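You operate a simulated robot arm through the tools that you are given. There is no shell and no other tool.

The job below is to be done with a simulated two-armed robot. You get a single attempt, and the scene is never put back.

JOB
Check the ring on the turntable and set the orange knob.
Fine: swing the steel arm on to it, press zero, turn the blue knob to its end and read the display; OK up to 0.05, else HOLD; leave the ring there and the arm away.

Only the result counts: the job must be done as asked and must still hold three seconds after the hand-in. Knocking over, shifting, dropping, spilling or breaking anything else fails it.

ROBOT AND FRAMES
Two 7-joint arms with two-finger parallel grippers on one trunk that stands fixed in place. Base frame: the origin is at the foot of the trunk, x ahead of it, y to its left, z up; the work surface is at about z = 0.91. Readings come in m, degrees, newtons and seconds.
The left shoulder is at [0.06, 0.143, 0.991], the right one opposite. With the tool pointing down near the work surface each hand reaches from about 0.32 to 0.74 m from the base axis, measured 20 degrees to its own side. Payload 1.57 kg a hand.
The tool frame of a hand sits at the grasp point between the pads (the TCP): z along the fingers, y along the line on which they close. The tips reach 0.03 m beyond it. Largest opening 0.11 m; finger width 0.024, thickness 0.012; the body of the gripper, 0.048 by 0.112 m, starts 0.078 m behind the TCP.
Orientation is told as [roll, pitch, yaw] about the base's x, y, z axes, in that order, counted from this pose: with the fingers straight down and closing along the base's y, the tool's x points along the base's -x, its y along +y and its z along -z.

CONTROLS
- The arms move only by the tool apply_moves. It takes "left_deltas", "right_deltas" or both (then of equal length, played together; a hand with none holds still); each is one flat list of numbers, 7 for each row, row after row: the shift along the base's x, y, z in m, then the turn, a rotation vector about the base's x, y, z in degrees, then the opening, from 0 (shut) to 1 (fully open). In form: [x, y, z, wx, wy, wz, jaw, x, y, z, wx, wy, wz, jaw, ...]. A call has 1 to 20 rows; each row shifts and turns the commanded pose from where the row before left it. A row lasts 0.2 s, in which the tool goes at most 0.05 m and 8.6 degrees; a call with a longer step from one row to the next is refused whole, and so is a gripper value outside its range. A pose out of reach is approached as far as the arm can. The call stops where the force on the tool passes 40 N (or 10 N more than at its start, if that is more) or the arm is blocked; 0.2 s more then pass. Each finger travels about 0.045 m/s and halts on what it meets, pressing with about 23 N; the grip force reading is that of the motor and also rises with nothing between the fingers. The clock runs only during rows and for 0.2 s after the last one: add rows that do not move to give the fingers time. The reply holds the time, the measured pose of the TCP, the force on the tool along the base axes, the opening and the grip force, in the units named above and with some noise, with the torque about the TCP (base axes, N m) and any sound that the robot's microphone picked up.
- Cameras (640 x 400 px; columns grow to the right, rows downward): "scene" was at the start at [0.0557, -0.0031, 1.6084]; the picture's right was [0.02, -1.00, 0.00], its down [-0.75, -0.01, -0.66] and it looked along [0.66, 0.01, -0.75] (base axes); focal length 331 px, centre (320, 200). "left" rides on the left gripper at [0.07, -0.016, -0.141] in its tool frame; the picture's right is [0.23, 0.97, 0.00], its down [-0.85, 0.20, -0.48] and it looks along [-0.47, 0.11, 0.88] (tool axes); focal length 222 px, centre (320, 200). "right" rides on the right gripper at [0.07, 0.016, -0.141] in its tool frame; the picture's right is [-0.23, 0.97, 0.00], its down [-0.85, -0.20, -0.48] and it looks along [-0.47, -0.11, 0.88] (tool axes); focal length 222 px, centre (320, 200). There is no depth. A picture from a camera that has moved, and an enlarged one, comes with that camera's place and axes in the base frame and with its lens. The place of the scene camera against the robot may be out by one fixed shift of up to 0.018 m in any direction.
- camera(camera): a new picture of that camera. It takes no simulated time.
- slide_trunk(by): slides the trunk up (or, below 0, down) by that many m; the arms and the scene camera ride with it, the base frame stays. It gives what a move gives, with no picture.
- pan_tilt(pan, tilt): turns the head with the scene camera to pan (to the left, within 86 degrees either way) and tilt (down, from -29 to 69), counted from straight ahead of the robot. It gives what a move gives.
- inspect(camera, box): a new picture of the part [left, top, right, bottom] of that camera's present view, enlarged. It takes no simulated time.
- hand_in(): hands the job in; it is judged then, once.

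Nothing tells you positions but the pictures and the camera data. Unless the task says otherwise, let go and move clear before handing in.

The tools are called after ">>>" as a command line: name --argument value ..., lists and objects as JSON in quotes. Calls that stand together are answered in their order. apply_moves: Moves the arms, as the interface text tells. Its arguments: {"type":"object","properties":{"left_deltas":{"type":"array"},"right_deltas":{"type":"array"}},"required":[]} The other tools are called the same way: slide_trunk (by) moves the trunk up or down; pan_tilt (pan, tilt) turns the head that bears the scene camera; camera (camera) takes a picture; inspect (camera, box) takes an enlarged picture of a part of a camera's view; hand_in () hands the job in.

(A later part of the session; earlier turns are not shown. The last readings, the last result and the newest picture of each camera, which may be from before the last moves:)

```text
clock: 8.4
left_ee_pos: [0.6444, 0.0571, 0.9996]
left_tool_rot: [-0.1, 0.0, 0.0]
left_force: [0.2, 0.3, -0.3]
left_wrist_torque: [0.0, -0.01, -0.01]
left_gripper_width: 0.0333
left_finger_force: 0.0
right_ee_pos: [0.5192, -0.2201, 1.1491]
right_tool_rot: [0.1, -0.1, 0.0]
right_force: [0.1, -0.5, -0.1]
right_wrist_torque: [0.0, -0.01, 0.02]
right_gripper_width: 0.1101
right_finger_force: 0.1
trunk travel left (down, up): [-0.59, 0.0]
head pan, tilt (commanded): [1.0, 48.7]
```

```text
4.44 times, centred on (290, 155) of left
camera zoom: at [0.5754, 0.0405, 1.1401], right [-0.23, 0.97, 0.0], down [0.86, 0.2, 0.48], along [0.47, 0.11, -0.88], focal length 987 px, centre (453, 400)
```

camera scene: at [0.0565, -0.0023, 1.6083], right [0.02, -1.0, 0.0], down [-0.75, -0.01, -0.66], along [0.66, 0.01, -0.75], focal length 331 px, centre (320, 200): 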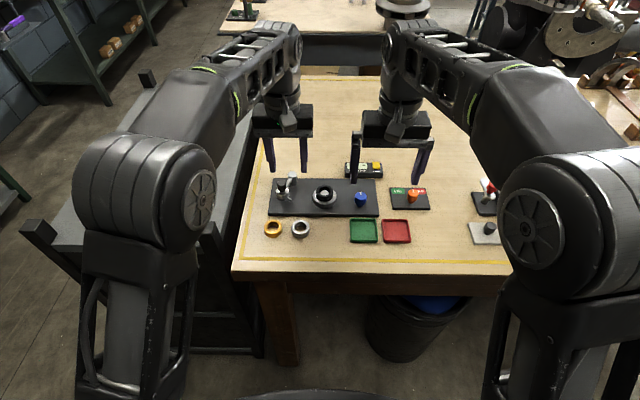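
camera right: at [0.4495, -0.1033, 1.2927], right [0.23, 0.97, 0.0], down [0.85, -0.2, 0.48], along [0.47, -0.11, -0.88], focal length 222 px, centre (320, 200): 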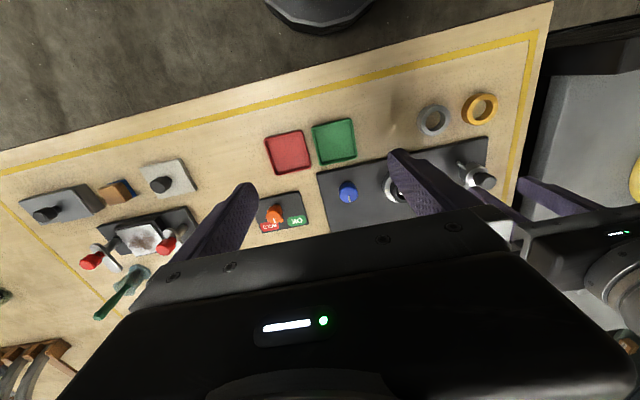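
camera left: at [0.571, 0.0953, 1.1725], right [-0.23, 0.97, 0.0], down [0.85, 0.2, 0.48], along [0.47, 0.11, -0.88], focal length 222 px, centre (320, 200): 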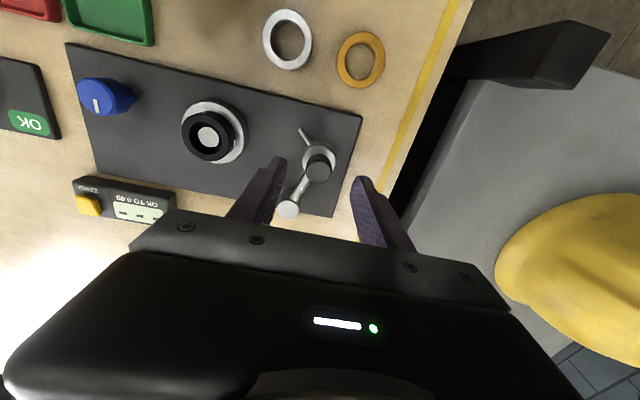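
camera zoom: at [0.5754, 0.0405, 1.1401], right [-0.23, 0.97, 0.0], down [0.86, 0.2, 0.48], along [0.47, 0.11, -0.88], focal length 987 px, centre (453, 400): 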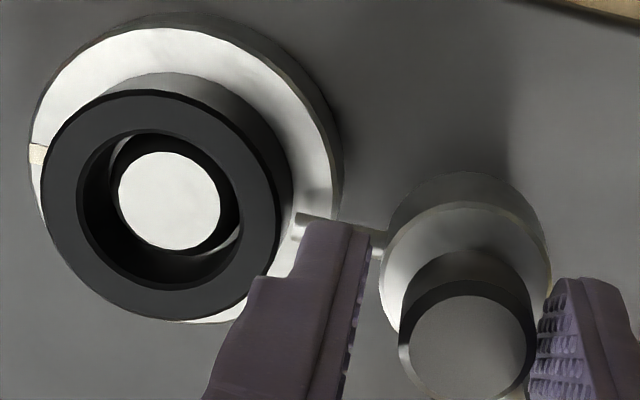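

The arm stayed where it was, and the finger is only now reaching it. I'll push a bit more, watching the force, to find whether it's at its stop.

>>> apply_moves --left_deltas '[0, -0.003, 0, 0, 0, 0, 0.3]'

>>> inspect --camera "scene" --box '[285, 165, 345, 205]'

>>> inspect --camera "scene" --box '[340, 158, 390, 182]'

```text
clock: 8.8
left_ee_pos: [0.6445, 0.0544, 0.9999]
left_tool_rot: [-0.1, 0.1, -0.1]
left_force: [-1.0, 0.9, -0.6]
left_wrist_torque: [0.01, 0.01, -0.03]
left_gripper_width: 0.0339
left_finger_force: 0.9
right_ee_pos: [0.5201, -0.2193, 1.1503]
right_tool_rot: [0.0, -0.2, 0.0]
right_force: [0.3, -1.2, -1.3]
right_wrist_torque: [-0.01, 0.03, -0.04]
right_gripper_width: 0.1099
right_finger_force: 0.0
trunk travel left (down, up): [-0.59, 0.0]
head pan, tilt (commanded): [1.0, 48.7]
```

```text
10.00 times, centred on (315, 185) of scene
camera zoom: at [0.0558, -0.0031, 1.6084], right [0.02, -1.0, 0.0], down [-0.75, -0.01, -0.66], along [0.66, 0.01, -0.75], focal length 3314 px, centre (370, 350)
```

zoom: 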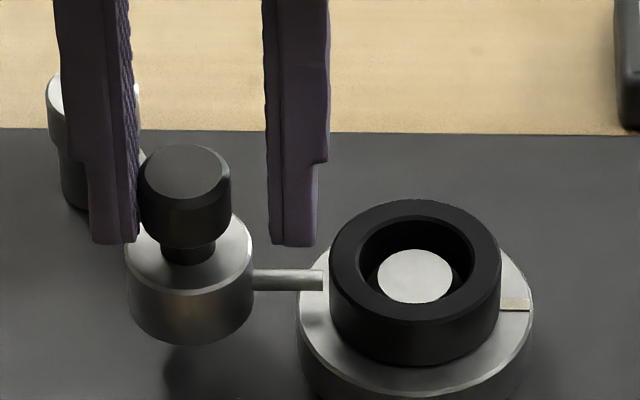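

```text
12.80 times, centred on (365, 170) of scene
camera zoom: at [0.0558, -0.0031, 1.6084], right [0.02, -1.0, 0.0], down [-0.75, -0.01, -0.66], along [0.66, 0.01, -0.75], focal length 4242 px, centre (-256, 584)
```

zoom: 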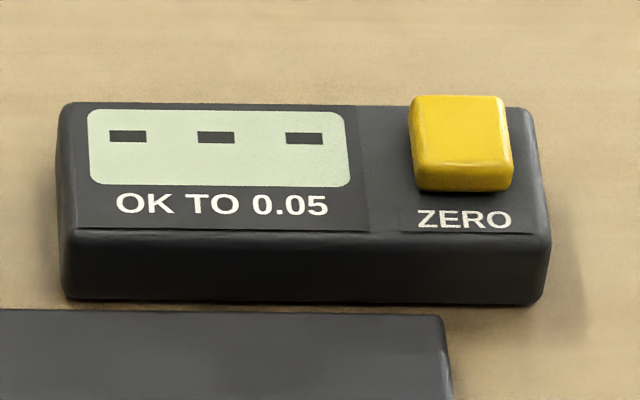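

The finger now touches the knob with about 1 N. I'll push 2–3 mm more to see if it's against a stop.

>>> apply_moves --left_deltas '[0, -0.0025, 0, 0, 0, 0, 0.3, 0, 0, 0, 0, 0, 0, 0.3]'

>>> inspect --camera "scene" --box '[285, 165, 345, 205]'

>>> inspect --camera "scene" --box '[340, 158, 390, 182]'

>>> inspect --camera "left" --box '[220, 100, 360, 200]'

```text
clock: 9.4
left_ee_pos: [0.6446, 0.056, 0.9987]
left_tool_rot: [0.0, 0.0, 0.0]
left_force: [-1.3, 3.8, 0.0]
left_wrist_torque: [0.09, 0.09, 0.04]
left_gripper_width: 0.037
left_finger_force: 2.0
right_ee_pos: [0.5192, -0.219, 1.1503]
right_tool_rot: [0.0, -0.2, 0.0]
right_force: [0.0, 0.2, -0.9]
right_wrist_torque: [-0.01, 0.0, -0.01]
right_gripper_width: 0.1098
right_finger_force: 0.0
trunk travel left (down, up): [-0.59, 0.0]
head pan, tilt (commanded): [1.0, 48.7]
```

```text
10.00 times, centred on (315, 185) of scene
camera zoom: at [0.0556, -0.0024, 1.6084], right [0.02, -1.0, 0.0], down [-0.75, -0.01, -0.66], along [0.66, 0.01, -0.75], focal length 3314 px, centre (370, 350)
```

zoom: 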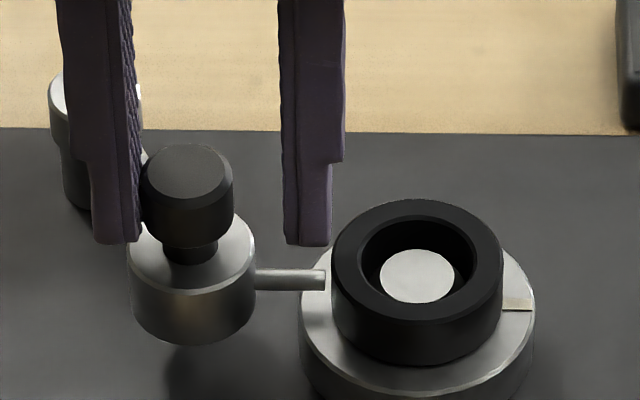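

```text
12.80 times, centred on (365, 170) of scene
camera zoom: at [0.0556, -0.0024, 1.6084], right [0.02, -1.0, 0.0], down [-0.75, -0.01, -0.66], along [0.66, 0.01, -0.75], focal length 4242 px, centre (-256, 584)
```

zoom: 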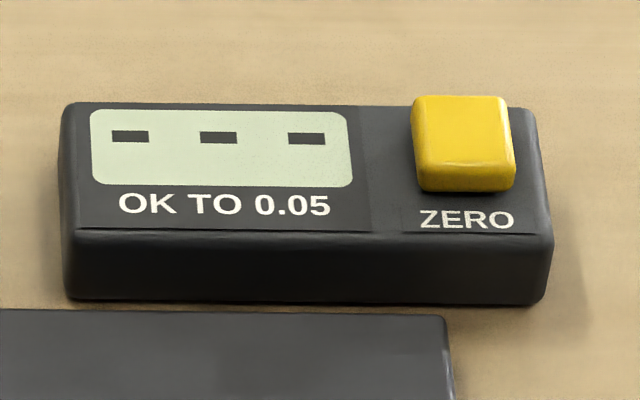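

```text
4.00 times, centred on (290, 150) of left
camera zoom: at [0.5754, 0.0363, 1.14], right [-0.23, 0.97, 0.0], down [0.85, 0.2, 0.48], along [0.47, 0.11, -0.88], focal length 888 px, centre (440, 400)
```

zoom: 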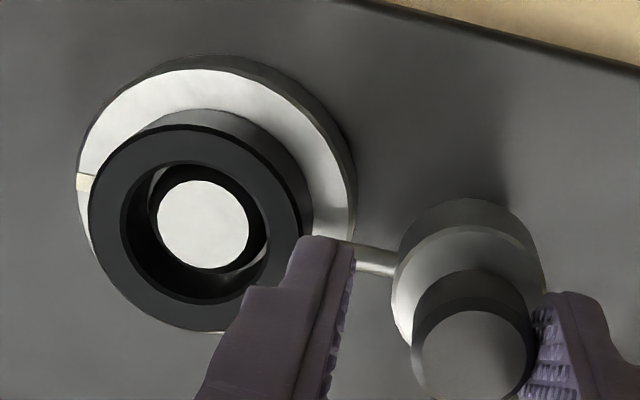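

The arm is against its stop, resting at the ring with the force at 4 N. I'll ease off, open the fingers, lift straight up and move the left hand clear, then confirm the arm stays put.

>>> apply_moves --left_deltas '[0, 0.004, 0, 0, 0, 0, 0.35, 0, 0, 0, 0, 0, 0, 0.4, 0, 0, 0.03, 0, 0, 0, 0.4, 0, 0, 0.04, 0, 0, 0, 0.4, -0.03, 0.03, 0.01, 0, 0, 0, 0.4, -0.03, 0.035, 0, 0, 0, 0, 0.4, -0.03, 0.035, 0, 0, 0, 0, 0.4]'

>>> inspect --camera "scene" --box '[260, 150, 440, 250]'

>>> inspect --camera "scene" --box '[285, 165, 345, 205]'

>>> camera --camera "right"

```text
clock: 11.0
left_ee_pos: [0.5532, 0.1567, 1.0503]
left_tool_rot: [0.0, -0.1, -0.1]
left_force: [-0.8, 0.4, -0.3]
left_wrist_torque: [0.02, -0.03, 0.01]
left_gripper_width: 0.0438
left_finger_force: 0.0
left hand out of reach, approached as far as the arm can: row 4
right_ee_pos: [0.5172, -0.2188, 1.1519]
right_tool_rot: [-0.2, -0.1, 0.0]
right_force: [-0.3, 0.2, -0.5]
right_wrist_torque: [0.0, -0.05, 0.01]
right_gripper_width: 0.1101
right_finger_force: 0.0
trunk travel left (down, up): [-0.59, 0.0]
head pan, tilt (commanded): [1.0, 48.7]
```

```text
3.56 times, centred on (350, 200) of scene
camera zoom: at [0.0542, -0.002, 1.6084], right [0.02, -1.0, 0.0], down [-0.75, -0.01, -0.66], along [0.66, 0.01, -0.75], focal length 1178 px, centre (213, 200)
```

zoom: 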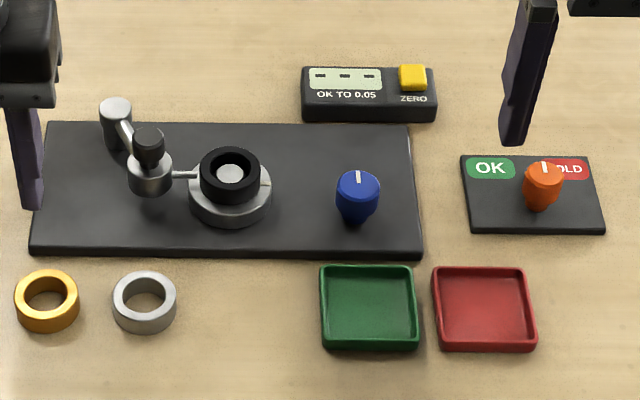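

```text
10.00 times, centred on (315, 185) of scene
camera zoom: at [0.0542, -0.002, 1.6084], right [0.02, -1.0, 0.0], down [-0.75, -0.01, -0.66], along [0.66, 0.01, -0.75], focal length 3314 px, centre (370, 350)
```

zoom: 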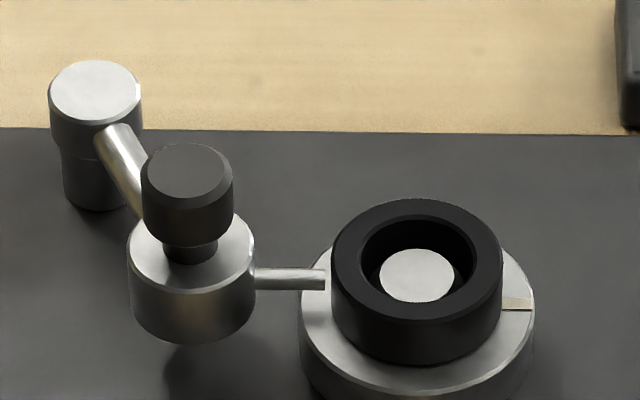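

```text
taken
camera right: at [0.4483, -0.2026, 1.2934], right [0.23, 0.97, 0.0], down [0.85, -0.2, 0.48], along [0.47, -0.11, -0.88], focal length 222 px, centre (320, 200)
```

right: 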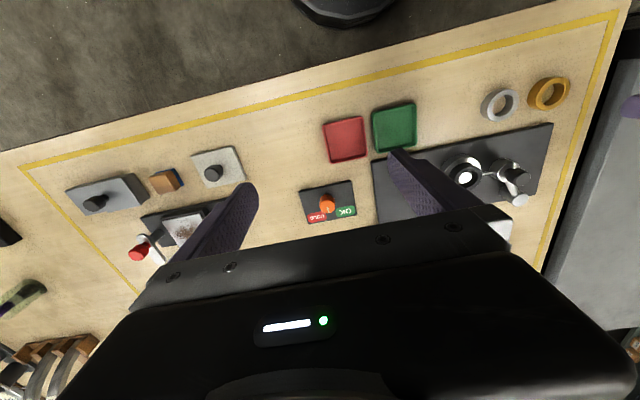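

The steel arm stays at the ring on its own. Next is ZERO at about (0.773, −0.152): I'll close the right fingers, tilt the hand 30° forward for reach, and stop above the button.

>>> apply_moves --right_deltas '[0, 0.017, -0.02, 0, -7.5, 0, 0, 0, 0.017, -0.02, 0, -7.5, 0, 0, 0, 0.017, -0.02, 0, -7.5, 0, 0, 0, 0.016, -0.02, 0, -7.5, 0, 0, 0.04, 0, -0.008, 0, 0, 0, 0, 0.04, 0, -0.008, 0, 0, 0, 0, 0.04, 0, -0.008, 0, 0, 0, 0, 0.04, 0, -0.008, 0, 0, 0, 0, 0.04, 0, -0.008, 0, 0, 0, 0, 0.04, 0, -0.008, 0, 0, 0, 0]'

>>> camera --camera "scene"

>>> camera --camera "right"

>>> inspect --camera "scene" --box '[320, 120, 440, 200]'

```text
clock: 13.2
left_ee_pos: [0.555, 0.1562, 1.0494]
left_tool_rot: [0.0, 0.0, 0.1]
left_force: [0.5, -0.9, -1.0]
left_wrist_torque: [0.0, 0.09, 0.0]
left_gripper_width: 0.044
left_finger_force: 0.0
right_ee_pos: [0.76, -0.1519, 1.0204]
right_tool_rot: [-0.1, -30.0, 0.0]
right_force: [0.8, 0.0, -0.1]
right_wrist_torque: [0.01, 0.05, -0.01]
right_gripper_width: 0.0002
right_finger_force: 21.0
trunk travel left (down, up): [-0.59, 0.0]
head pan, tilt (commanded): [1.0, 48.7]
```

```text
taken
camera scene: at [0.0572, -0.0031, 1.6083], right [0.02, -1.0, 0.0], down [-0.75, -0.01, -0.66], along [0.66, 0.01, -0.75], focal length 331 px, centre (320, 200)
```

scene: 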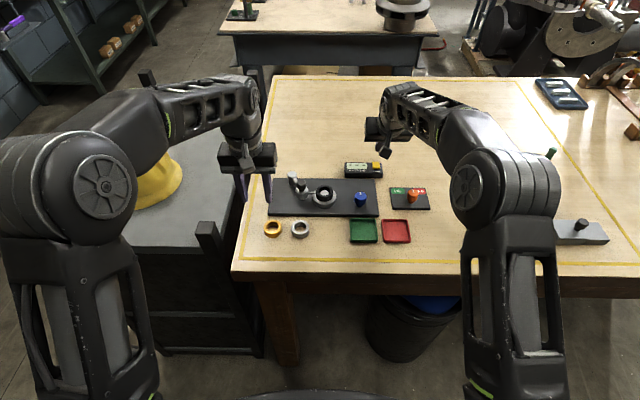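

```text
taken
camera right: at [0.6296, -0.136, 1.1099], right [0.2, 0.97, 0.11], down [0.5, -0.2, 0.84], along [0.84, -0.11, -0.53], focal length 222 px, centre (320, 200)
```

right: 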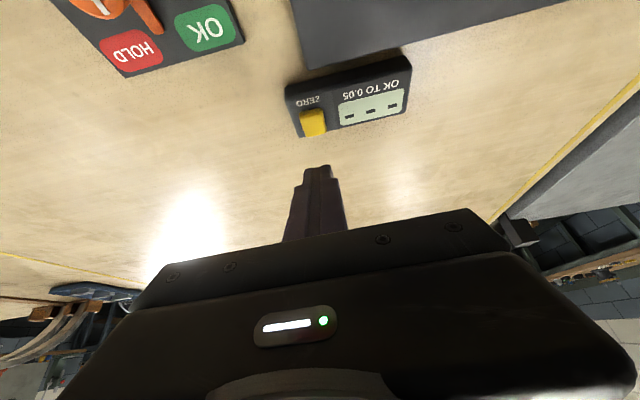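

```text
5.00 times, centred on (380, 160) of scene
camera zoom: at [0.0572, -0.0031, 1.6083], right [0.02, -1.0, 0.0], down [-0.75, -0.01, -0.66], along [0.66, 0.01, -0.75], focal length 1657 px, centre (20, 400)
```

zoom: 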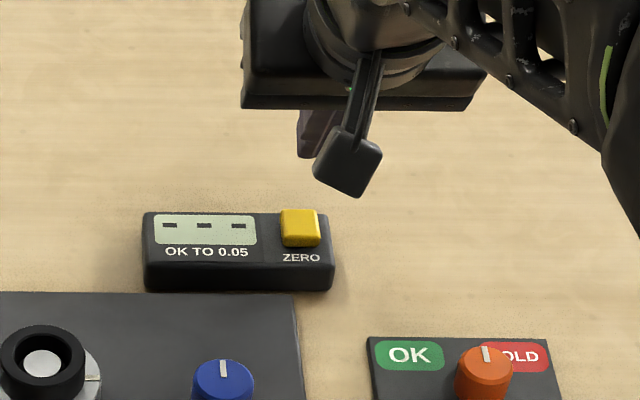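

I'll zoom the right wrist view to pin down the button relative to the fingertip.

>>> inspect --camera "right" --box '[270, 50, 420, 180]'

```text
3.08 times, centred on (345, 115) of right
camera zoom: at [0.6296, -0.136, 1.1099], right [0.2, 0.97, 0.11], down [0.5, -0.2, 0.84], along [0.84, -0.11, -0.53], focal length 684 px, centre (243, 462)
```

zoom: 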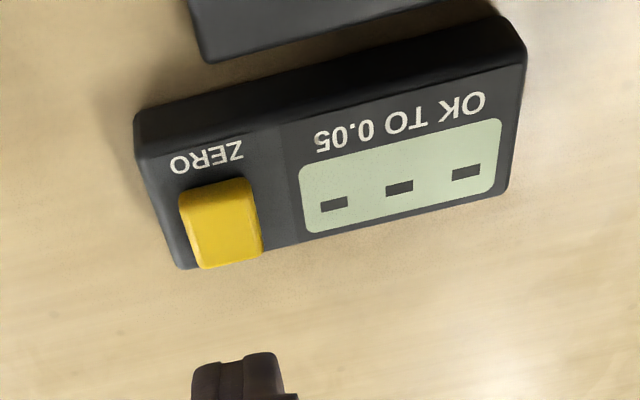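

The button centre comes out at (0.774, −0.151). I'll shift 8 mm forward, lower to just above it, then press in small steps.

>>> apply_moves --right_deltas '[0.008, 0.001, -0.02, 0, 0, 0, 0, 0, 0, -0.022, 0, 0, 0, 0, 0, 0, -0.004, 0, 0, 0, 0, 0, 0, -0.003, 0, 0, 0, 0]'

>>> inspect --camera "right" --box '[270, 70, 420, 200]'

>>> inspect --camera "scene" --box '[335, 150, 395, 190]'

```text
clock: 14.2
left_ee_pos: [0.5551, 0.1558, 1.0501]
left_tool_rot: [0.0, 0.1, 0.0]
left_force: [-0.4, -0.2, -0.3]
left_wrist_torque: [0.02, -0.01, 0.01]
left_gripper_width: 0.0438
left_finger_force: 0.0
right_ee_pos: [0.7674, -0.1517, 0.9738]
right_tool_rot: [0.0, -30.1, 0.0]
right_force: [-0.2, -0.2, 1.0]
right_wrist_torque: [-0.02, -0.01, 0.03]
right_gripper_width: 0.0
right_finger_force: 21.3
trunk travel left (down, up): [-0.59, 0.0]
head pan, tilt (commanded): [1.0, 48.7]
```

```text
3.08 times, centred on (345, 135) of right
camera zoom: at [0.6358, -0.1352, 1.0614], right [0.2, 0.97, 0.11], down [0.5, -0.2, 0.84], along [0.84, -0.11, -0.53], focal length 684 px, centre (243, 400)
```

zoom: 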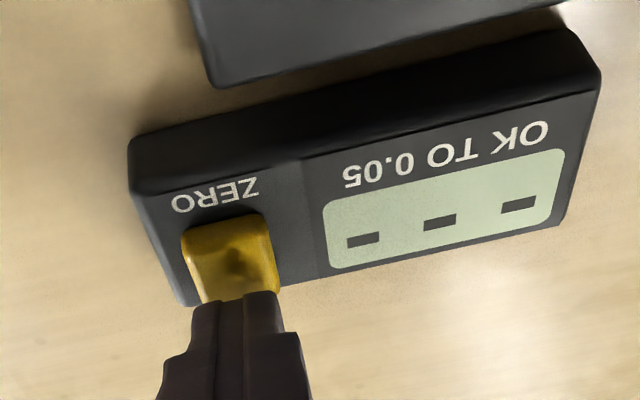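

```text
10.00 times, centred on (365, 170) of scene
camera zoom: at [0.0556, -0.0031, 1.6084], right [0.02, -1.0, 0.0], down [-0.75, -0.01, -0.66], along [0.66, 0.01, -0.75], focal length 3314 px, centre (-130, 500)
```

zoom: 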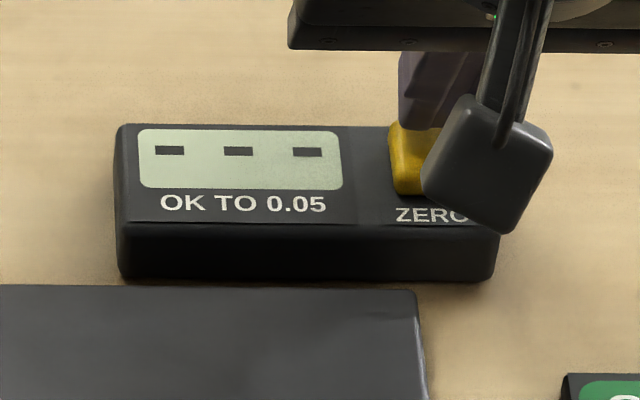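

The fingertip is just above the button. I'll press down in 2–3 mm steps and watch the force and display.

>>> apply_moves --right_deltas '[-0.001, 0, -0.003, 0, 0, 0, 0, 0, 0, -0.003, 0, 0, 0, 0, 0, 0, -0.002, 0, 0, 0, 0]'

>>> inspect --camera "right" --box '[270, 70, 420, 200]'

>>> inspect --camera "scene" --box '[335, 150, 395, 190]'

```text
clock: 15.0
left_ee_pos: [0.5543, 0.1551, 1.0504]
left_tool_rot: [-0.1, -0.1, 0.1]
left_force: [-0.3, -0.1, 0.5]
left_wrist_torque: [0.02, -0.01, 0.0]
left_gripper_width: 0.044
left_finger_force: 0.2
right_ee_pos: [0.7664, -0.1517, 0.9677]
right_tool_rot: [0.1, -30.3, -0.1]
right_force: [-0.3, -0.4, 8.1]
right_wrist_torque: [0.0, -0.04, -0.01]
right_gripper_width: 0.0
right_finger_force: 21.3
trunk travel left (down, up): [-0.59, 0.0]
head pan, tilt (commanded): [1.0, 48.7]
heard: click
```

```text
3.08 times, centred on (345, 135) of right
camera zoom: at [0.6346, -0.1352, 1.0556], right [0.2, 0.97, 0.12], down [0.5, -0.2, 0.84], along [0.85, -0.11, -0.52], focal length 684 px, centre (243, 400)
```

zoom: 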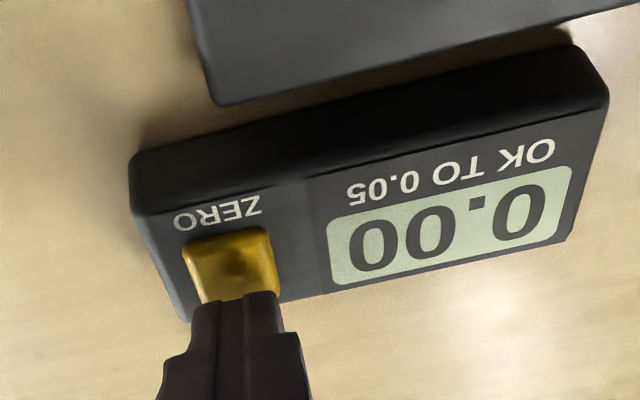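

```text
10.00 times, centred on (365, 170) of scene
camera zoom: at [0.0547, -0.003, 1.6085], right [0.02, -1.0, 0.0], down [-0.75, -0.01, -0.66], along [0.66, 0.01, -0.75], focal length 3314 px, centre (-130, 500)
```

zoom: 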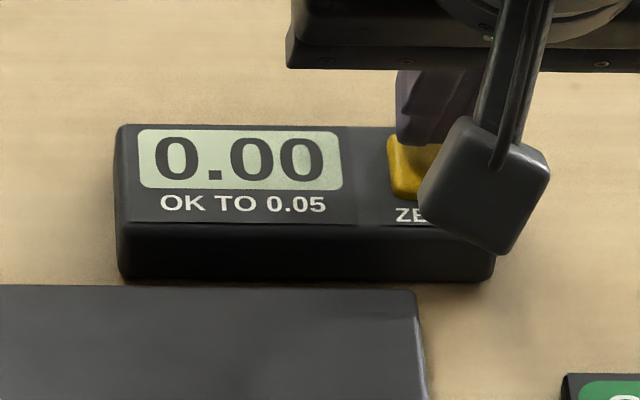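

ZERO clicked and the display reads 0.00. I'll lift off, bring the hand upright and hover over the blue knob with the jaws part open.

>>> apply_moves --right_deltas '[0, 0, 0.03, 0, 0, 0, 0, 0, 0, 0.035, 0, 0, 0, 0, -0.0337, 0.0139, 0, 0, 7.5, 0, 0.3, -0.0337, 0.0139, 0, 0, 7.5, 0, 0.5, -0.0337, 0.0139, 0, 0, 7.5, 0, 0.55, -0.0337, 0.0139, 0, 0, 7.5, 0, 0.55, 0, 0, 0, 0, 0, 0, 0.55]'

>>> camera --camera "right"

>>> inspect --camera "right" --box '[240, 100, 400, 220]'

>>> inspect --camera "scene" --box '[280, 140, 440, 240]'

```text
clock: 16.6
left_ee_pos: [0.5541, 0.1557, 1.0494]
left_tool_rot: [0.0, 0.0, 0.0]
left_force: [0.4, -0.1, -1.2]
left_wrist_torque: [0.01, -0.01, 0.0]
left_gripper_width: 0.0441
left_finger_force: 0.2
right_ee_pos: [0.631, -0.0967, 1.0294]
right_tool_rot: [0.0, 0.1, -0.1]
right_force: [-0.3, -0.2, -0.3]
right_wrist_torque: [0.01, -0.01, -0.01]
right_gripper_width: 0.0605
right_finger_force: 0.1
trunk travel left (down, up): [-0.59, 0.0]
head pan, tilt (commanded): [1.0, 48.7]
```

```text
taken
camera right: at [0.5605, -0.0799, 1.1736], right [0.23, 0.97, 0.0], down [0.85, -0.2, 0.48], along [0.47, -0.11, -0.88], focal length 222 px, centre (320, 200)
```

right: 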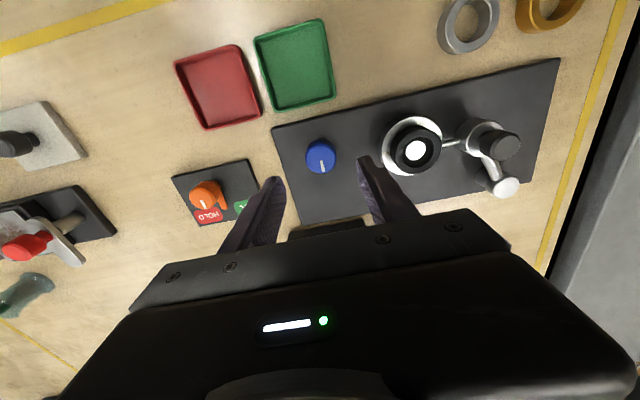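

```text
3.33 times, centred on (320, 160) of right
camera zoom: at [0.5605, -0.0799, 1.1736], right [0.23, 0.97, 0.0], down [0.85, -0.2, 0.48], along [0.47, -0.11, -0.88], focal length 740 px, centre (320, 333)
```

zoom: 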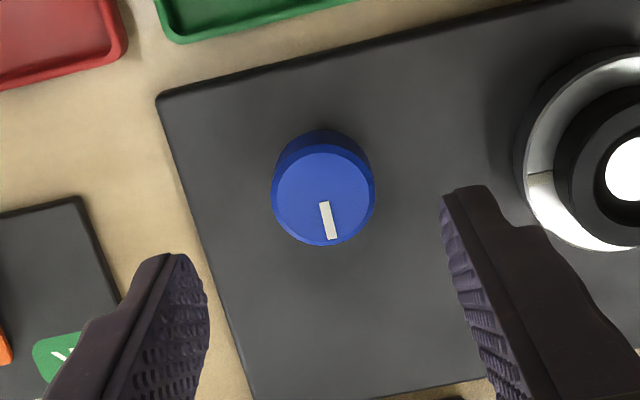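

```text
4.00 times, centred on (360, 190) of scene
camera zoom: at [0.0558, -0.0033, 1.6084], right [0.02, -1.0, 0.0], down [-0.75, -0.01, -0.66], along [0.66, 0.01, -0.75], focal length 1326 px, centre (160, 240)
```

zoom: 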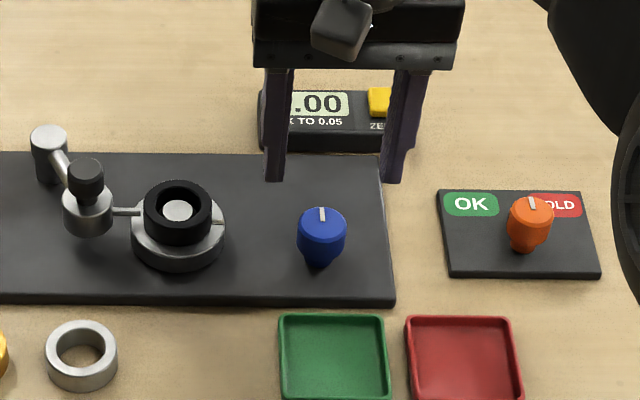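

The blue knob's top is centred at about (0.630, −0.095), with its mark pointing to +x. I'll lower around it and grip.

>>> apply_moves --right_deltas '[-0.001, 0.001, -0.03, 0, 0, 0, 0.55, 0, 0, -0.025, 0, 0, 0, 0.55, 0, 0, -0.011, 0, 0, 0, 0.55, 0, 0, 0, 0, 0, 0, 0.2, 0, 0, 0, 0, 0, 0, 0.2, 0, 0, 0, 0, 0, 0, 0.2]'

>>> inspect --camera "right" --box '[240, 100, 400, 220]'

>>> inspect --camera "scene" --box '[280, 140, 440, 240]'

```text
clock: 18.0
left_ee_pos: [0.5538, 0.1562, 1.0496]
left_tool_rot: [0.0, 0.1, 0.0]
left_force: [0.8, -0.3, -0.7]
left_wrist_torque: [0.07, 0.01, -0.01]
left_gripper_width: 0.0441
left_finger_force: 0.0
right_ee_pos: [0.6288, -0.0951, 0.9641]
right_tool_rot: [-0.1, -0.1, 0.0]
right_force: [-1.3, -0.2, -2.6]
right_wrist_torque: [0.05, -0.37, -0.01]
right_gripper_width: 0.0319
right_finger_force: 24.4
trunk travel left (down, up): [-0.59, 0.0]
head pan, tilt (commanded): [1.0, 48.7]
```

```text
3.33 times, centred on (320, 160) of right
camera zoom: at [0.5595, -0.0789, 1.1066], right [0.23, 0.97, 0.0], down [0.85, -0.2, 0.48], along [0.47, -0.11, -0.88], focal length 740 px, centre (320, 333)
```

zoom: 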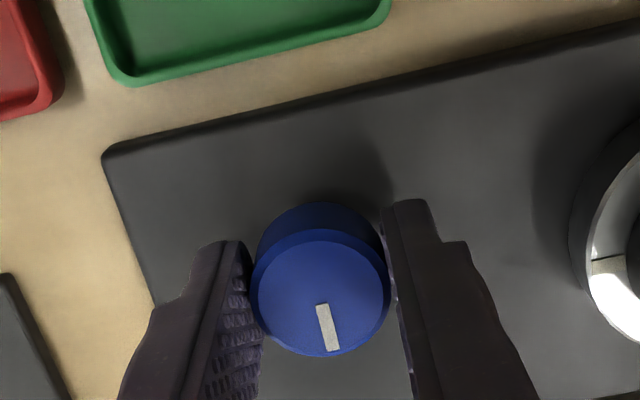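

```text
4.00 times, centred on (360, 190) of scene
camera zoom: at [0.0559, -0.0031, 1.6083], right [0.02, -1.0, 0.0], down [-0.75, -0.01, -0.66], along [0.66, 0.01, -0.75], focal length 1326 px, centre (160, 240)
```

zoom: 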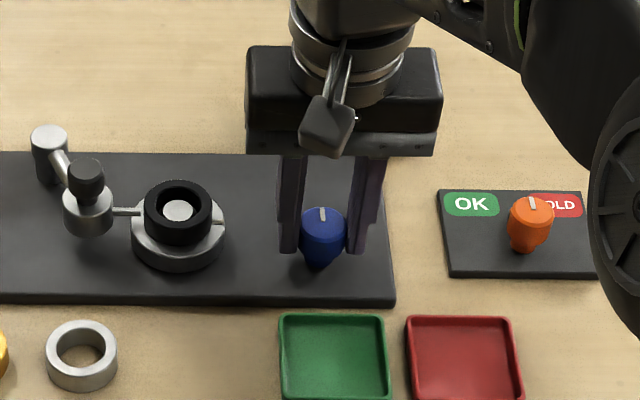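

The knob is gripped (0.032 m wide). I'll try a small clockwise turn of 8° and check the torque and the knob.

>>> apply_moves --right_deltas '[0, 0, 0, 0, 0, -8, 0.2, 0, 0, 0, 0, 0, 0, 0.2]'

>>> inspect --camera "right" --box '[240, 100, 400, 220]'

>>> inspect --camera "scene" --box '[280, 140, 440, 240]'

```text
clock: 18.6
left_ee_pos: [0.5543, 0.1557, 1.0496]
left_tool_rot: [0.0, 0.0, 0.0]
left_force: [-0.2, 0.9, 1.0]
left_wrist_torque: [0.0, -0.01, 0.04]
left_gripper_width: 0.044
left_finger_force: 0.0
right_ee_pos: [0.6301, -0.0951, 0.9645]
right_tool_rot: [0.0, -0.1, -8.2]
right_force: [-2.5, 0.5, -5.4]
right_wrist_torque: [0.06, -0.72, -0.02]
right_gripper_width: 0.0318
right_finger_force: 40.1
trunk travel left (down, up): [-0.59, 0.0]
head pan, tilt (commanded): [1.0, 48.7]
```

```text
3.33 times, centred on (320, 160) of right
camera zoom: at [0.5626, -0.0692, 1.1066], right [0.36, 0.93, 0.0], down [0.82, -0.32, 0.48], along [0.45, -0.17, -0.88], focal length 740 px, centre (320, 333)
```

zoom: 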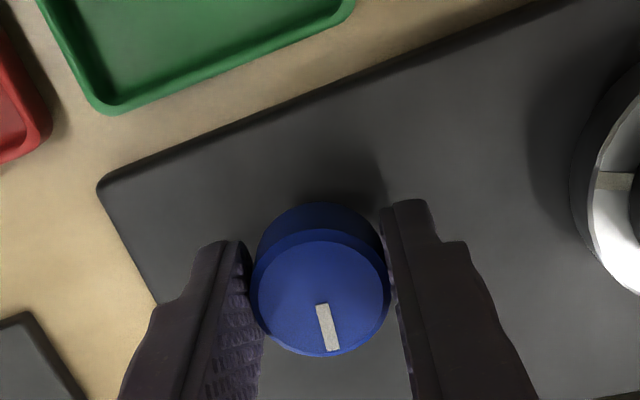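

```text
4.00 times, centred on (360, 190) of scene
camera zoom: at [0.0559, -0.0031, 1.6083], right [0.02, -1.0, 0.0], down [-0.75, -0.01, -0.66], along [0.66, 0.01, -0.75], focal length 1326 px, centre (160, 240)
```

zoom: 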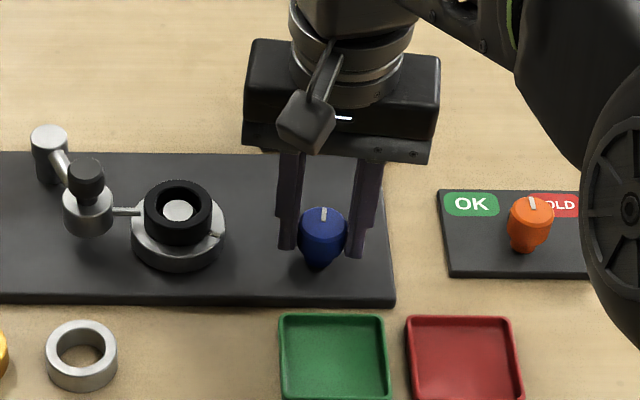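

The knob turned freely with the hand and the turntable mark moved too, so clockwise works. I'll continue in steps.

>>> apply_moves --right_deltas '[0, 0, 0, 0, 0, -8, 0.2, 0, 0, 0, 0, 0, -8, 0.2, 0, 0, 0, 0, 0, -8, 0.2, 0, 0, 0, 0, 0, -8, 0.2, 0, 0, 0, 0, 0, 0, 0.2]'

>>> inspect --camera "right" --box '[240, 100, 400, 220]'

>>> inspect --camera "scene" --box '[280, 140, 440, 240]'

```text
clock: 19.8
left_ee_pos: [0.5543, 0.1559, 1.0498]
left_tool_rot: [0.0, 0.0, 0.0]
left_force: [1.1, -0.6, -0.1]
left_wrist_torque: [-0.02, 0.02, -0.01]
left_gripper_width: 0.044
left_finger_force: 0.0
right_ee_pos: [0.6295, -0.0951, 0.9641]
right_tool_rot: [-0.1, -0.2, -40.1]
right_force: [-4.7, 2.3, -5.1]
right_wrist_torque: [0.41, 0.42, 0.0]
right_gripper_width: 0.0317
right_finger_force: 40.0
trunk travel left (down, up): [-0.59, 0.0]
head pan, tilt (commanded): [1.0, 48.7]
```

```text
3.33 times, centred on (320, 160) of right
camera zoom: at [0.5868, -0.0373, 1.1066], right [0.8, 0.6, 0.0], down [0.53, -0.7, 0.48], along [0.29, -0.38, -0.88], focal length 740 px, centre (320, 333)
```

zoom: 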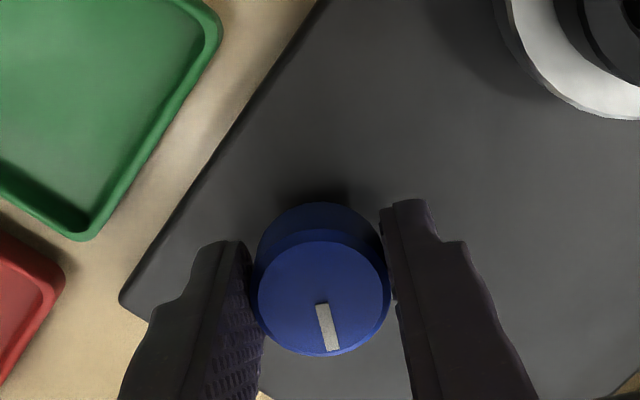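

```text
4.00 times, centred on (360, 190) of scene
camera zoom: at [0.0557, -0.0028, 1.6083], right [0.02, -1.0, 0.0], down [-0.75, -0.01, -0.66], along [0.66, 0.01, -0.75], focal length 1326 px, centre (160, 240)
```

zoom: 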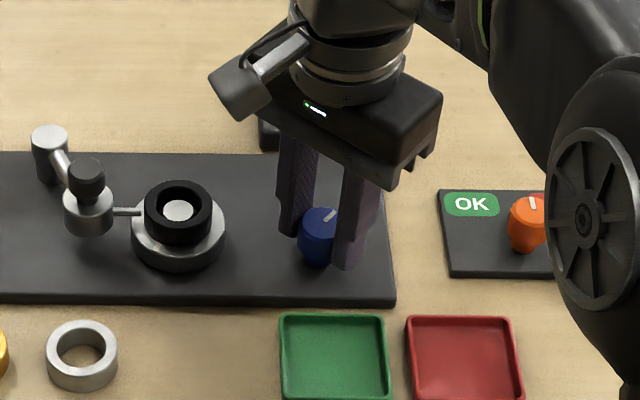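

Still free at 40°. I'll continue clockwise.

>>> apply_moves --right_deltas '[0, 0, 0, 0, 0, -8, 0.2, 0, 0, 0, 0, 0, -8, 0.2, 0, 0, 0, 0, 0, -8, 0.2, 0, 0, 0, 0, 0, -8, 0.2, 0, 0, 0, 0, 0, -8, 0.2, 0, 0, 0, 0, 0, 0, 0.2]'

>>> inspect --camera "right" --box '[240, 100, 400, 220]'

>>> inspect --camera "scene" --box '[280, 140, 440, 240]'

```text
clock: 21.2
left_ee_pos: [0.5546, 0.1565, 1.0501]
left_tool_rot: [0.0, 0.0, 0.0]
left_force: [-0.1, -0.2, 0.3]
left_wrist_torque: [-0.01, 0.01, 0.0]
left_gripper_width: 0.0442
left_finger_force: 0.0
right_ee_pos: [0.6302, -0.0941, 0.9641]
right_tool_rot: [-0.1, -0.2, -80.2]
right_force: [-7.4, 6.3, -9.8]
right_wrist_torque: [0.95, 0.15, -0.03]
right_gripper_width: 0.0315
right_finger_force: 40.6
trunk travel left (down, up): [-0.59, 0.0]
head pan, tilt (commanded): [1.0, 48.7]
```

```text
3.33 times, centred on (320, 160) of right
camera zoom: at [0.6342, -0.0229, 1.1066], right [1.0, -0.06, 0.0], down [-0.05, -0.88, 0.48], along [-0.03, -0.48, -0.88], focal length 740 px, centre (320, 333)
```

zoom: 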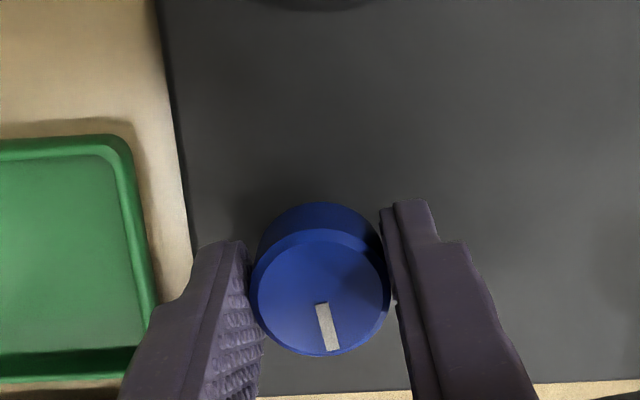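

```text
4.00 times, centred on (360, 190) of scene
camera zoom: at [0.0559, -0.0026, 1.6083], right [0.02, -1.0, 0.0], down [-0.75, -0.01, -0.66], along [0.66, 0.01, -0.75], focal length 1326 px, centre (160, 240)
```

zoom: 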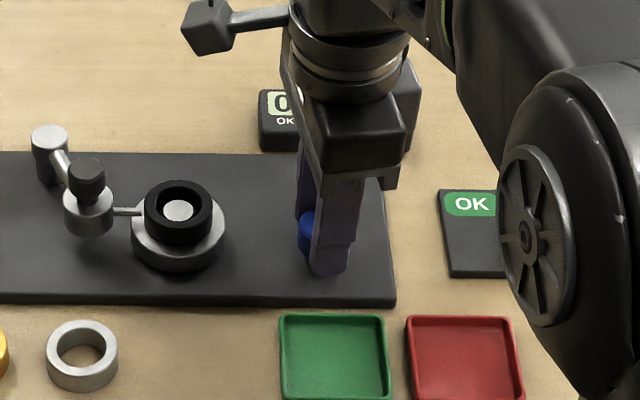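

80° turned and still free, but side forces are building from the grip. I'll let go in place, check the display, and rotate the hand back for a fresh grip.

>>> apply_moves --right_deltas '[0, 0, 0, 0, 0, 0, 0.52, 0, 0, 0, 0, 0, 0, 0.52, 0, 0, 0, 0, 0, 0, 0.52]'

>>> inspect --camera "right" --box '[240, 100, 400, 220]'

>>> inspect --camera "scene" --box '[280, 140, 440, 240]'

```text
clock: 22.0
left_ee_pos: [0.5545, 0.1566, 1.0487]
left_tool_rot: [-0.1, -0.1, 0.0]
left_force: [0.2, 0.6, 0.5]
left_wrist_torque: [-0.02, -0.01, 0.02]
left_gripper_width: 0.0438
left_finger_force: 0.2
right_ee_pos: [0.6315, -0.0949, 0.9649]
right_tool_rot: [0.0, -0.1, -80.0]
right_force: [-0.7, 1.0, 0.7]
right_wrist_torque: [0.0, 0.0, -0.03]
right_gripper_width: 0.0571
right_finger_force: 0.0
trunk travel left (down, up): [-0.59, 0.0]
head pan, tilt (commanded): [1.0, 48.7]
```

```text
3.33 times, centred on (320, 160) of right
camera zoom: at [0.6344, -0.0237, 1.107], right [1.0, -0.06, 0.0], down [-0.05, -0.88, 0.48], along [-0.03, -0.48, -0.88], focal length 740 px, centre (320, 333)
```

zoom: 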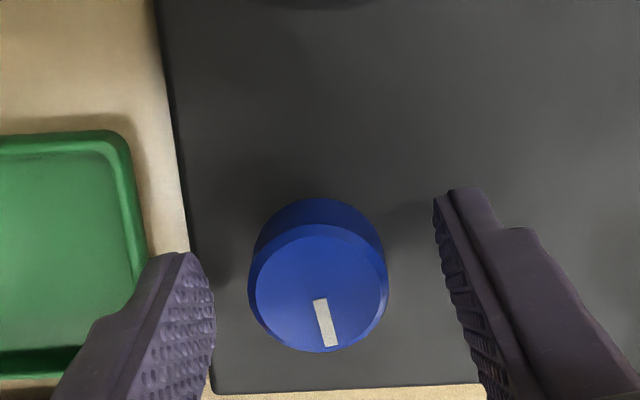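

```text
4.00 times, centred on (360, 190) of scene
camera zoom: at [0.0559, -0.0031, 1.6084], right [0.02, -1.0, 0.0], down [-0.75, -0.01, -0.66], along [0.66, 0.01, -0.75], focal length 1326 px, centre (160, 240)
```

zoom: 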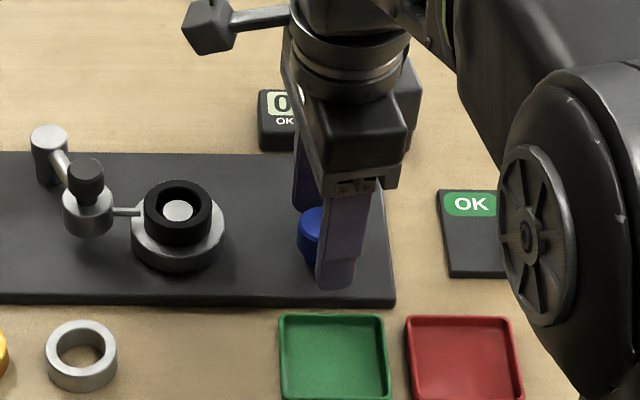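

The hand is still centred on the knob, and the knob kept its place. I'll rotate the open hand back about 160° around it.

>>> apply_moves --right_deltas '[0, 0, 0, 0, 0, 8.4, 0.52, 0, 0, 0, 0, 0, 8.4, 0.52, 0, 0, 0, 0, 0, 8.4, 0.52, 0, 0, 0, 0, 0, 8.4, 0.52, 0, 0, 0, 0, 0, 8.4, 0.52, 0, 0, 0, 0, 0, 8.4, 0.52, 0, 0, 0, 0, 0, 8.4, 0.52, 0, 0, 0, 0, 0, 8.4, 0.52, 0, 0, 0, 0, 0, 8.4, 0.52, 0, 0, 0, 0, 0, 8.4, 0.52, 0, 0, 0, 0, 0, 8.4, 0.52, 0, 0, 0, 0, 0, 8.4, 0.52]'

>>> inspect --camera "right" --box '[240, 100, 400, 220]'

>>> camera --camera "scene"

>>> inspect --camera "scene" --box '[280, 140, 440, 240]'

```text
clock: 24.6
left_ee_pos: [0.5559, 0.1566, 1.05]
left_tool_rot: [0.1, 0.0, 0.1]
left_force: [0.4, -0.5, 0.2]
left_wrist_torque: [0.0, 0.01, 0.05]
left_gripper_width: 0.0442
left_finger_force: 0.1
right_ee_pos: [0.63, -0.0953, 0.9644]
right_tool_rot: [-0.1, -0.1, 21.0]
right_force: [0.2, 0.2, -0.6]
right_wrist_torque: [0.0, -0.01, -0.03]
right_gripper_width: 0.0573
right_finger_force: 0.1
trunk travel left (down, up): [-0.59, 0.0]
head pan, tilt (commanded): [1.0, 48.7]
```

```text
3.33 times, centred on (320, 160) of right
camera zoom: at [0.5591, -0.1048, 1.107], right [-0.14, 0.99, 0.0], down [0.87, 0.12, 0.48], along [0.48, 0.07, -0.88], focal length 740 px, centre (320, 333)
```

zoom: 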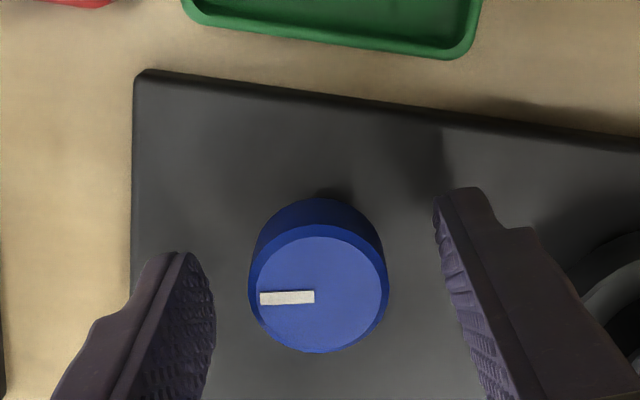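

```text
taken
camera scene: at [0.0558, -0.0031, 1.6084], right [0.02, -1.0, 0.0], down [-0.75, -0.01, -0.66], along [0.66, 0.01, -0.75], focal length 331 px, centre (320, 200)
```

scene: 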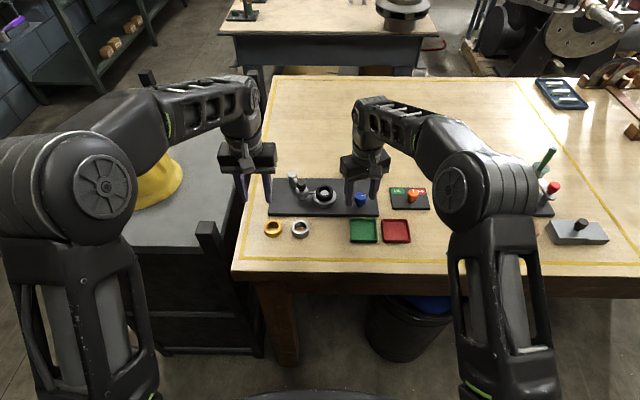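

```text
4.00 times, centred on (360, 190) of scene
camera zoom: at [0.0558, -0.0031, 1.6084], right [0.02, -1.0, 0.0], down [-0.75, -0.01, -0.66], along [0.66, 0.01, -0.75], focal length 1326 px, centre (160, 240)
```

zoom: 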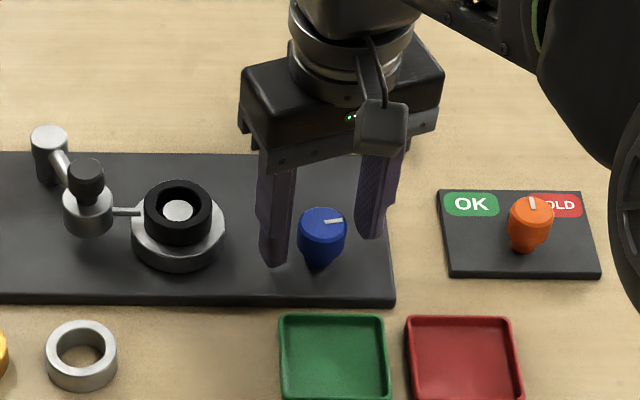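

Continuing the open hand's rotation to about +80°, then gripping.

>>> apply_moves --right_deltas '[0, 0, 0, 0, 0, 8.4, 0.52, 0, 0, 0, 0, 0, 8.4, 0.52, 0, 0, 0, 0, 0, 8.4, 0.52, 0, 0, 0, 0, 0, 8.4, 0.52, 0, 0, 0, 0, 0, 8.4, 0.52, 0, 0, 0, 0, 0, 8.4, 0.52, 0, 0, 0, 0, 0, 8.4, 0.52, 0, 0, 0, 0, 0, 0, 0.24, 0, 0, 0, 0, 0, 0, 0.24, 0, 0, 0, 0, 0, 0, 0.24]'

>>> inspect --camera "right" --box '[240, 100, 400, 220]'

>>> inspect --camera "scene" --box '[280, 140, 440, 240]'

```text
clock: 26.8
left_ee_pos: [0.5545, 0.1555, 1.0496]
left_tool_rot: [-0.1, -0.1, 0.0]
left_force: [0.1, 0.3, -0.2]
left_wrist_torque: [-0.02, -0.02, 0.01]
left_gripper_width: 0.0438
left_finger_force: 0.0
right_ee_pos: [0.6301, -0.0947, 0.9648]
right_tool_rot: [0.1, -0.1, 79.7]
right_force: [-1.4, 0.6, -0.3]
right_wrist_torque: [-0.11, 0.14, 0.02]
right_gripper_width: 0.0317
right_finger_force: 25.2
trunk travel left (down, up): [-0.59, 0.0]
head pan, tilt (commanded): [1.0, 48.7]
```

```text
3.33 times, centred on (320, 160) of right
camera zoom: at [0.6016, -0.1611, 1.1068], right [-0.92, 0.4, 0.0], down [0.35, 0.8, 0.48], along [0.19, 0.44, -0.88], focal length 740 px, centre (320, 333)
```

zoom: 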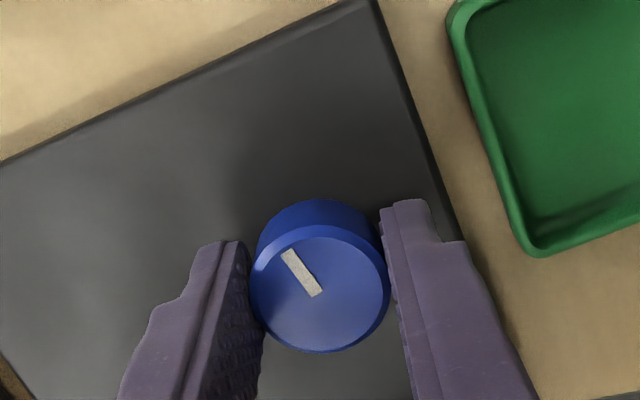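

```text
4.00 times, centred on (360, 190) of scene
camera zoom: at [0.0555, -0.0031, 1.6084], right [0.02, -1.0, 0.0], down [-0.75, -0.01, -0.66], along [0.66, 0.01, -0.75], focal length 1326 px, centre (160, 240)
```

zoom: 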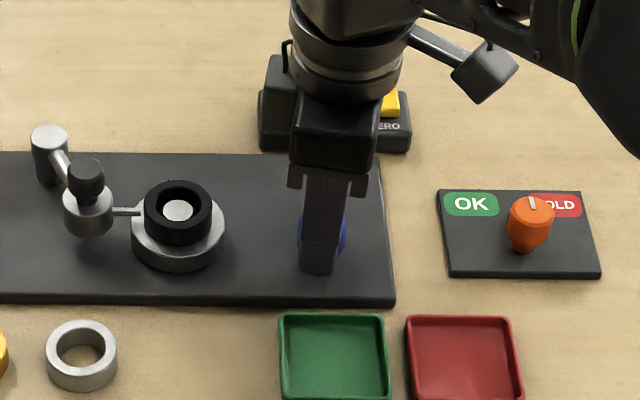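

Re-gripped well. Turning on clockwise, 48° then checking.

>>> apply_moves --right_deltas '[0, 0, 0, 0, 0, -8, 0.24, 0, 0, 0, 0, 0, -8, 0.24, 0, 0, 0, 0, 0, -8, 0.24, 0, 0, 0, 0, 0, -8, 0.24, 0, 0, 0, 0, 0, -8, 0.24, 0, 0, 0, 0, 0, -8, 0.24, 0, 0, 0, 0, 0, 0, 0.24]'

>>> inspect --camera "right" --box '[240, 100, 400, 220]'

>>> inspect --camera "scene" --box '[280, 140, 440, 240]'

```text
clock: 28.4
left_ee_pos: [0.5546, 0.1553, 1.0495]
left_tool_rot: [0.0, 0.0, 0.1]
left_force: [0.0, -0.6, 0.0]
left_wrist_torque: [-0.03, -0.03, 0.0]
left_gripper_width: 0.0439
left_finger_force: 0.1
right_ee_pos: [0.6305, -0.095, 0.9644]
right_tool_rot: [0.1, -0.3, 31.4]
right_force: [-1.2, 1.4, -0.1]
right_wrist_torque: [-0.03, -0.1, 0.06]
right_gripper_width: 0.0317
right_finger_force: 41.0
trunk travel left (down, up): [-0.59, 0.0]
head pan, tilt (commanded): [1.0, 48.7]
```

```text
3.33 times, centred on (320, 160) of right
camera zoom: at [0.5621, -0.1178, 1.1067], right [-0.31, 0.95, 0.0], down [0.83, 0.28, 0.48], along [0.46, 0.15, -0.88], focal length 740 px, centre (320, 333)
```

zoom: 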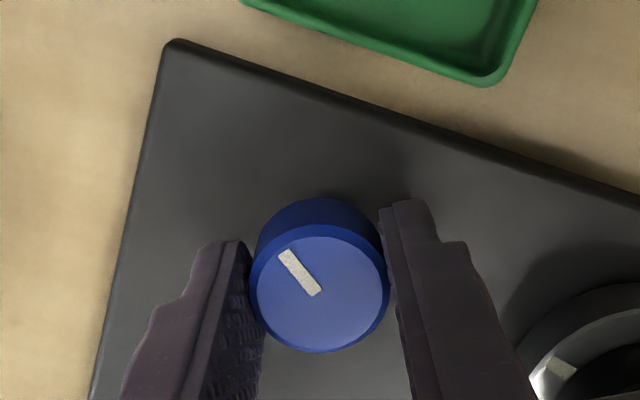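

```text
4.00 times, centred on (360, 190) of scene
camera zoom: at [0.0558, -0.003, 1.6084], right [0.02, -1.0, 0.0], down [-0.75, -0.01, -0.66], along [0.66, 0.01, -0.75], focal length 1326 px, centre (160, 240)
```

zoom: 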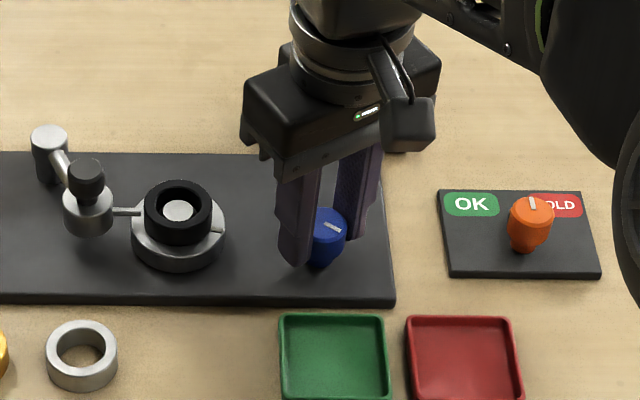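

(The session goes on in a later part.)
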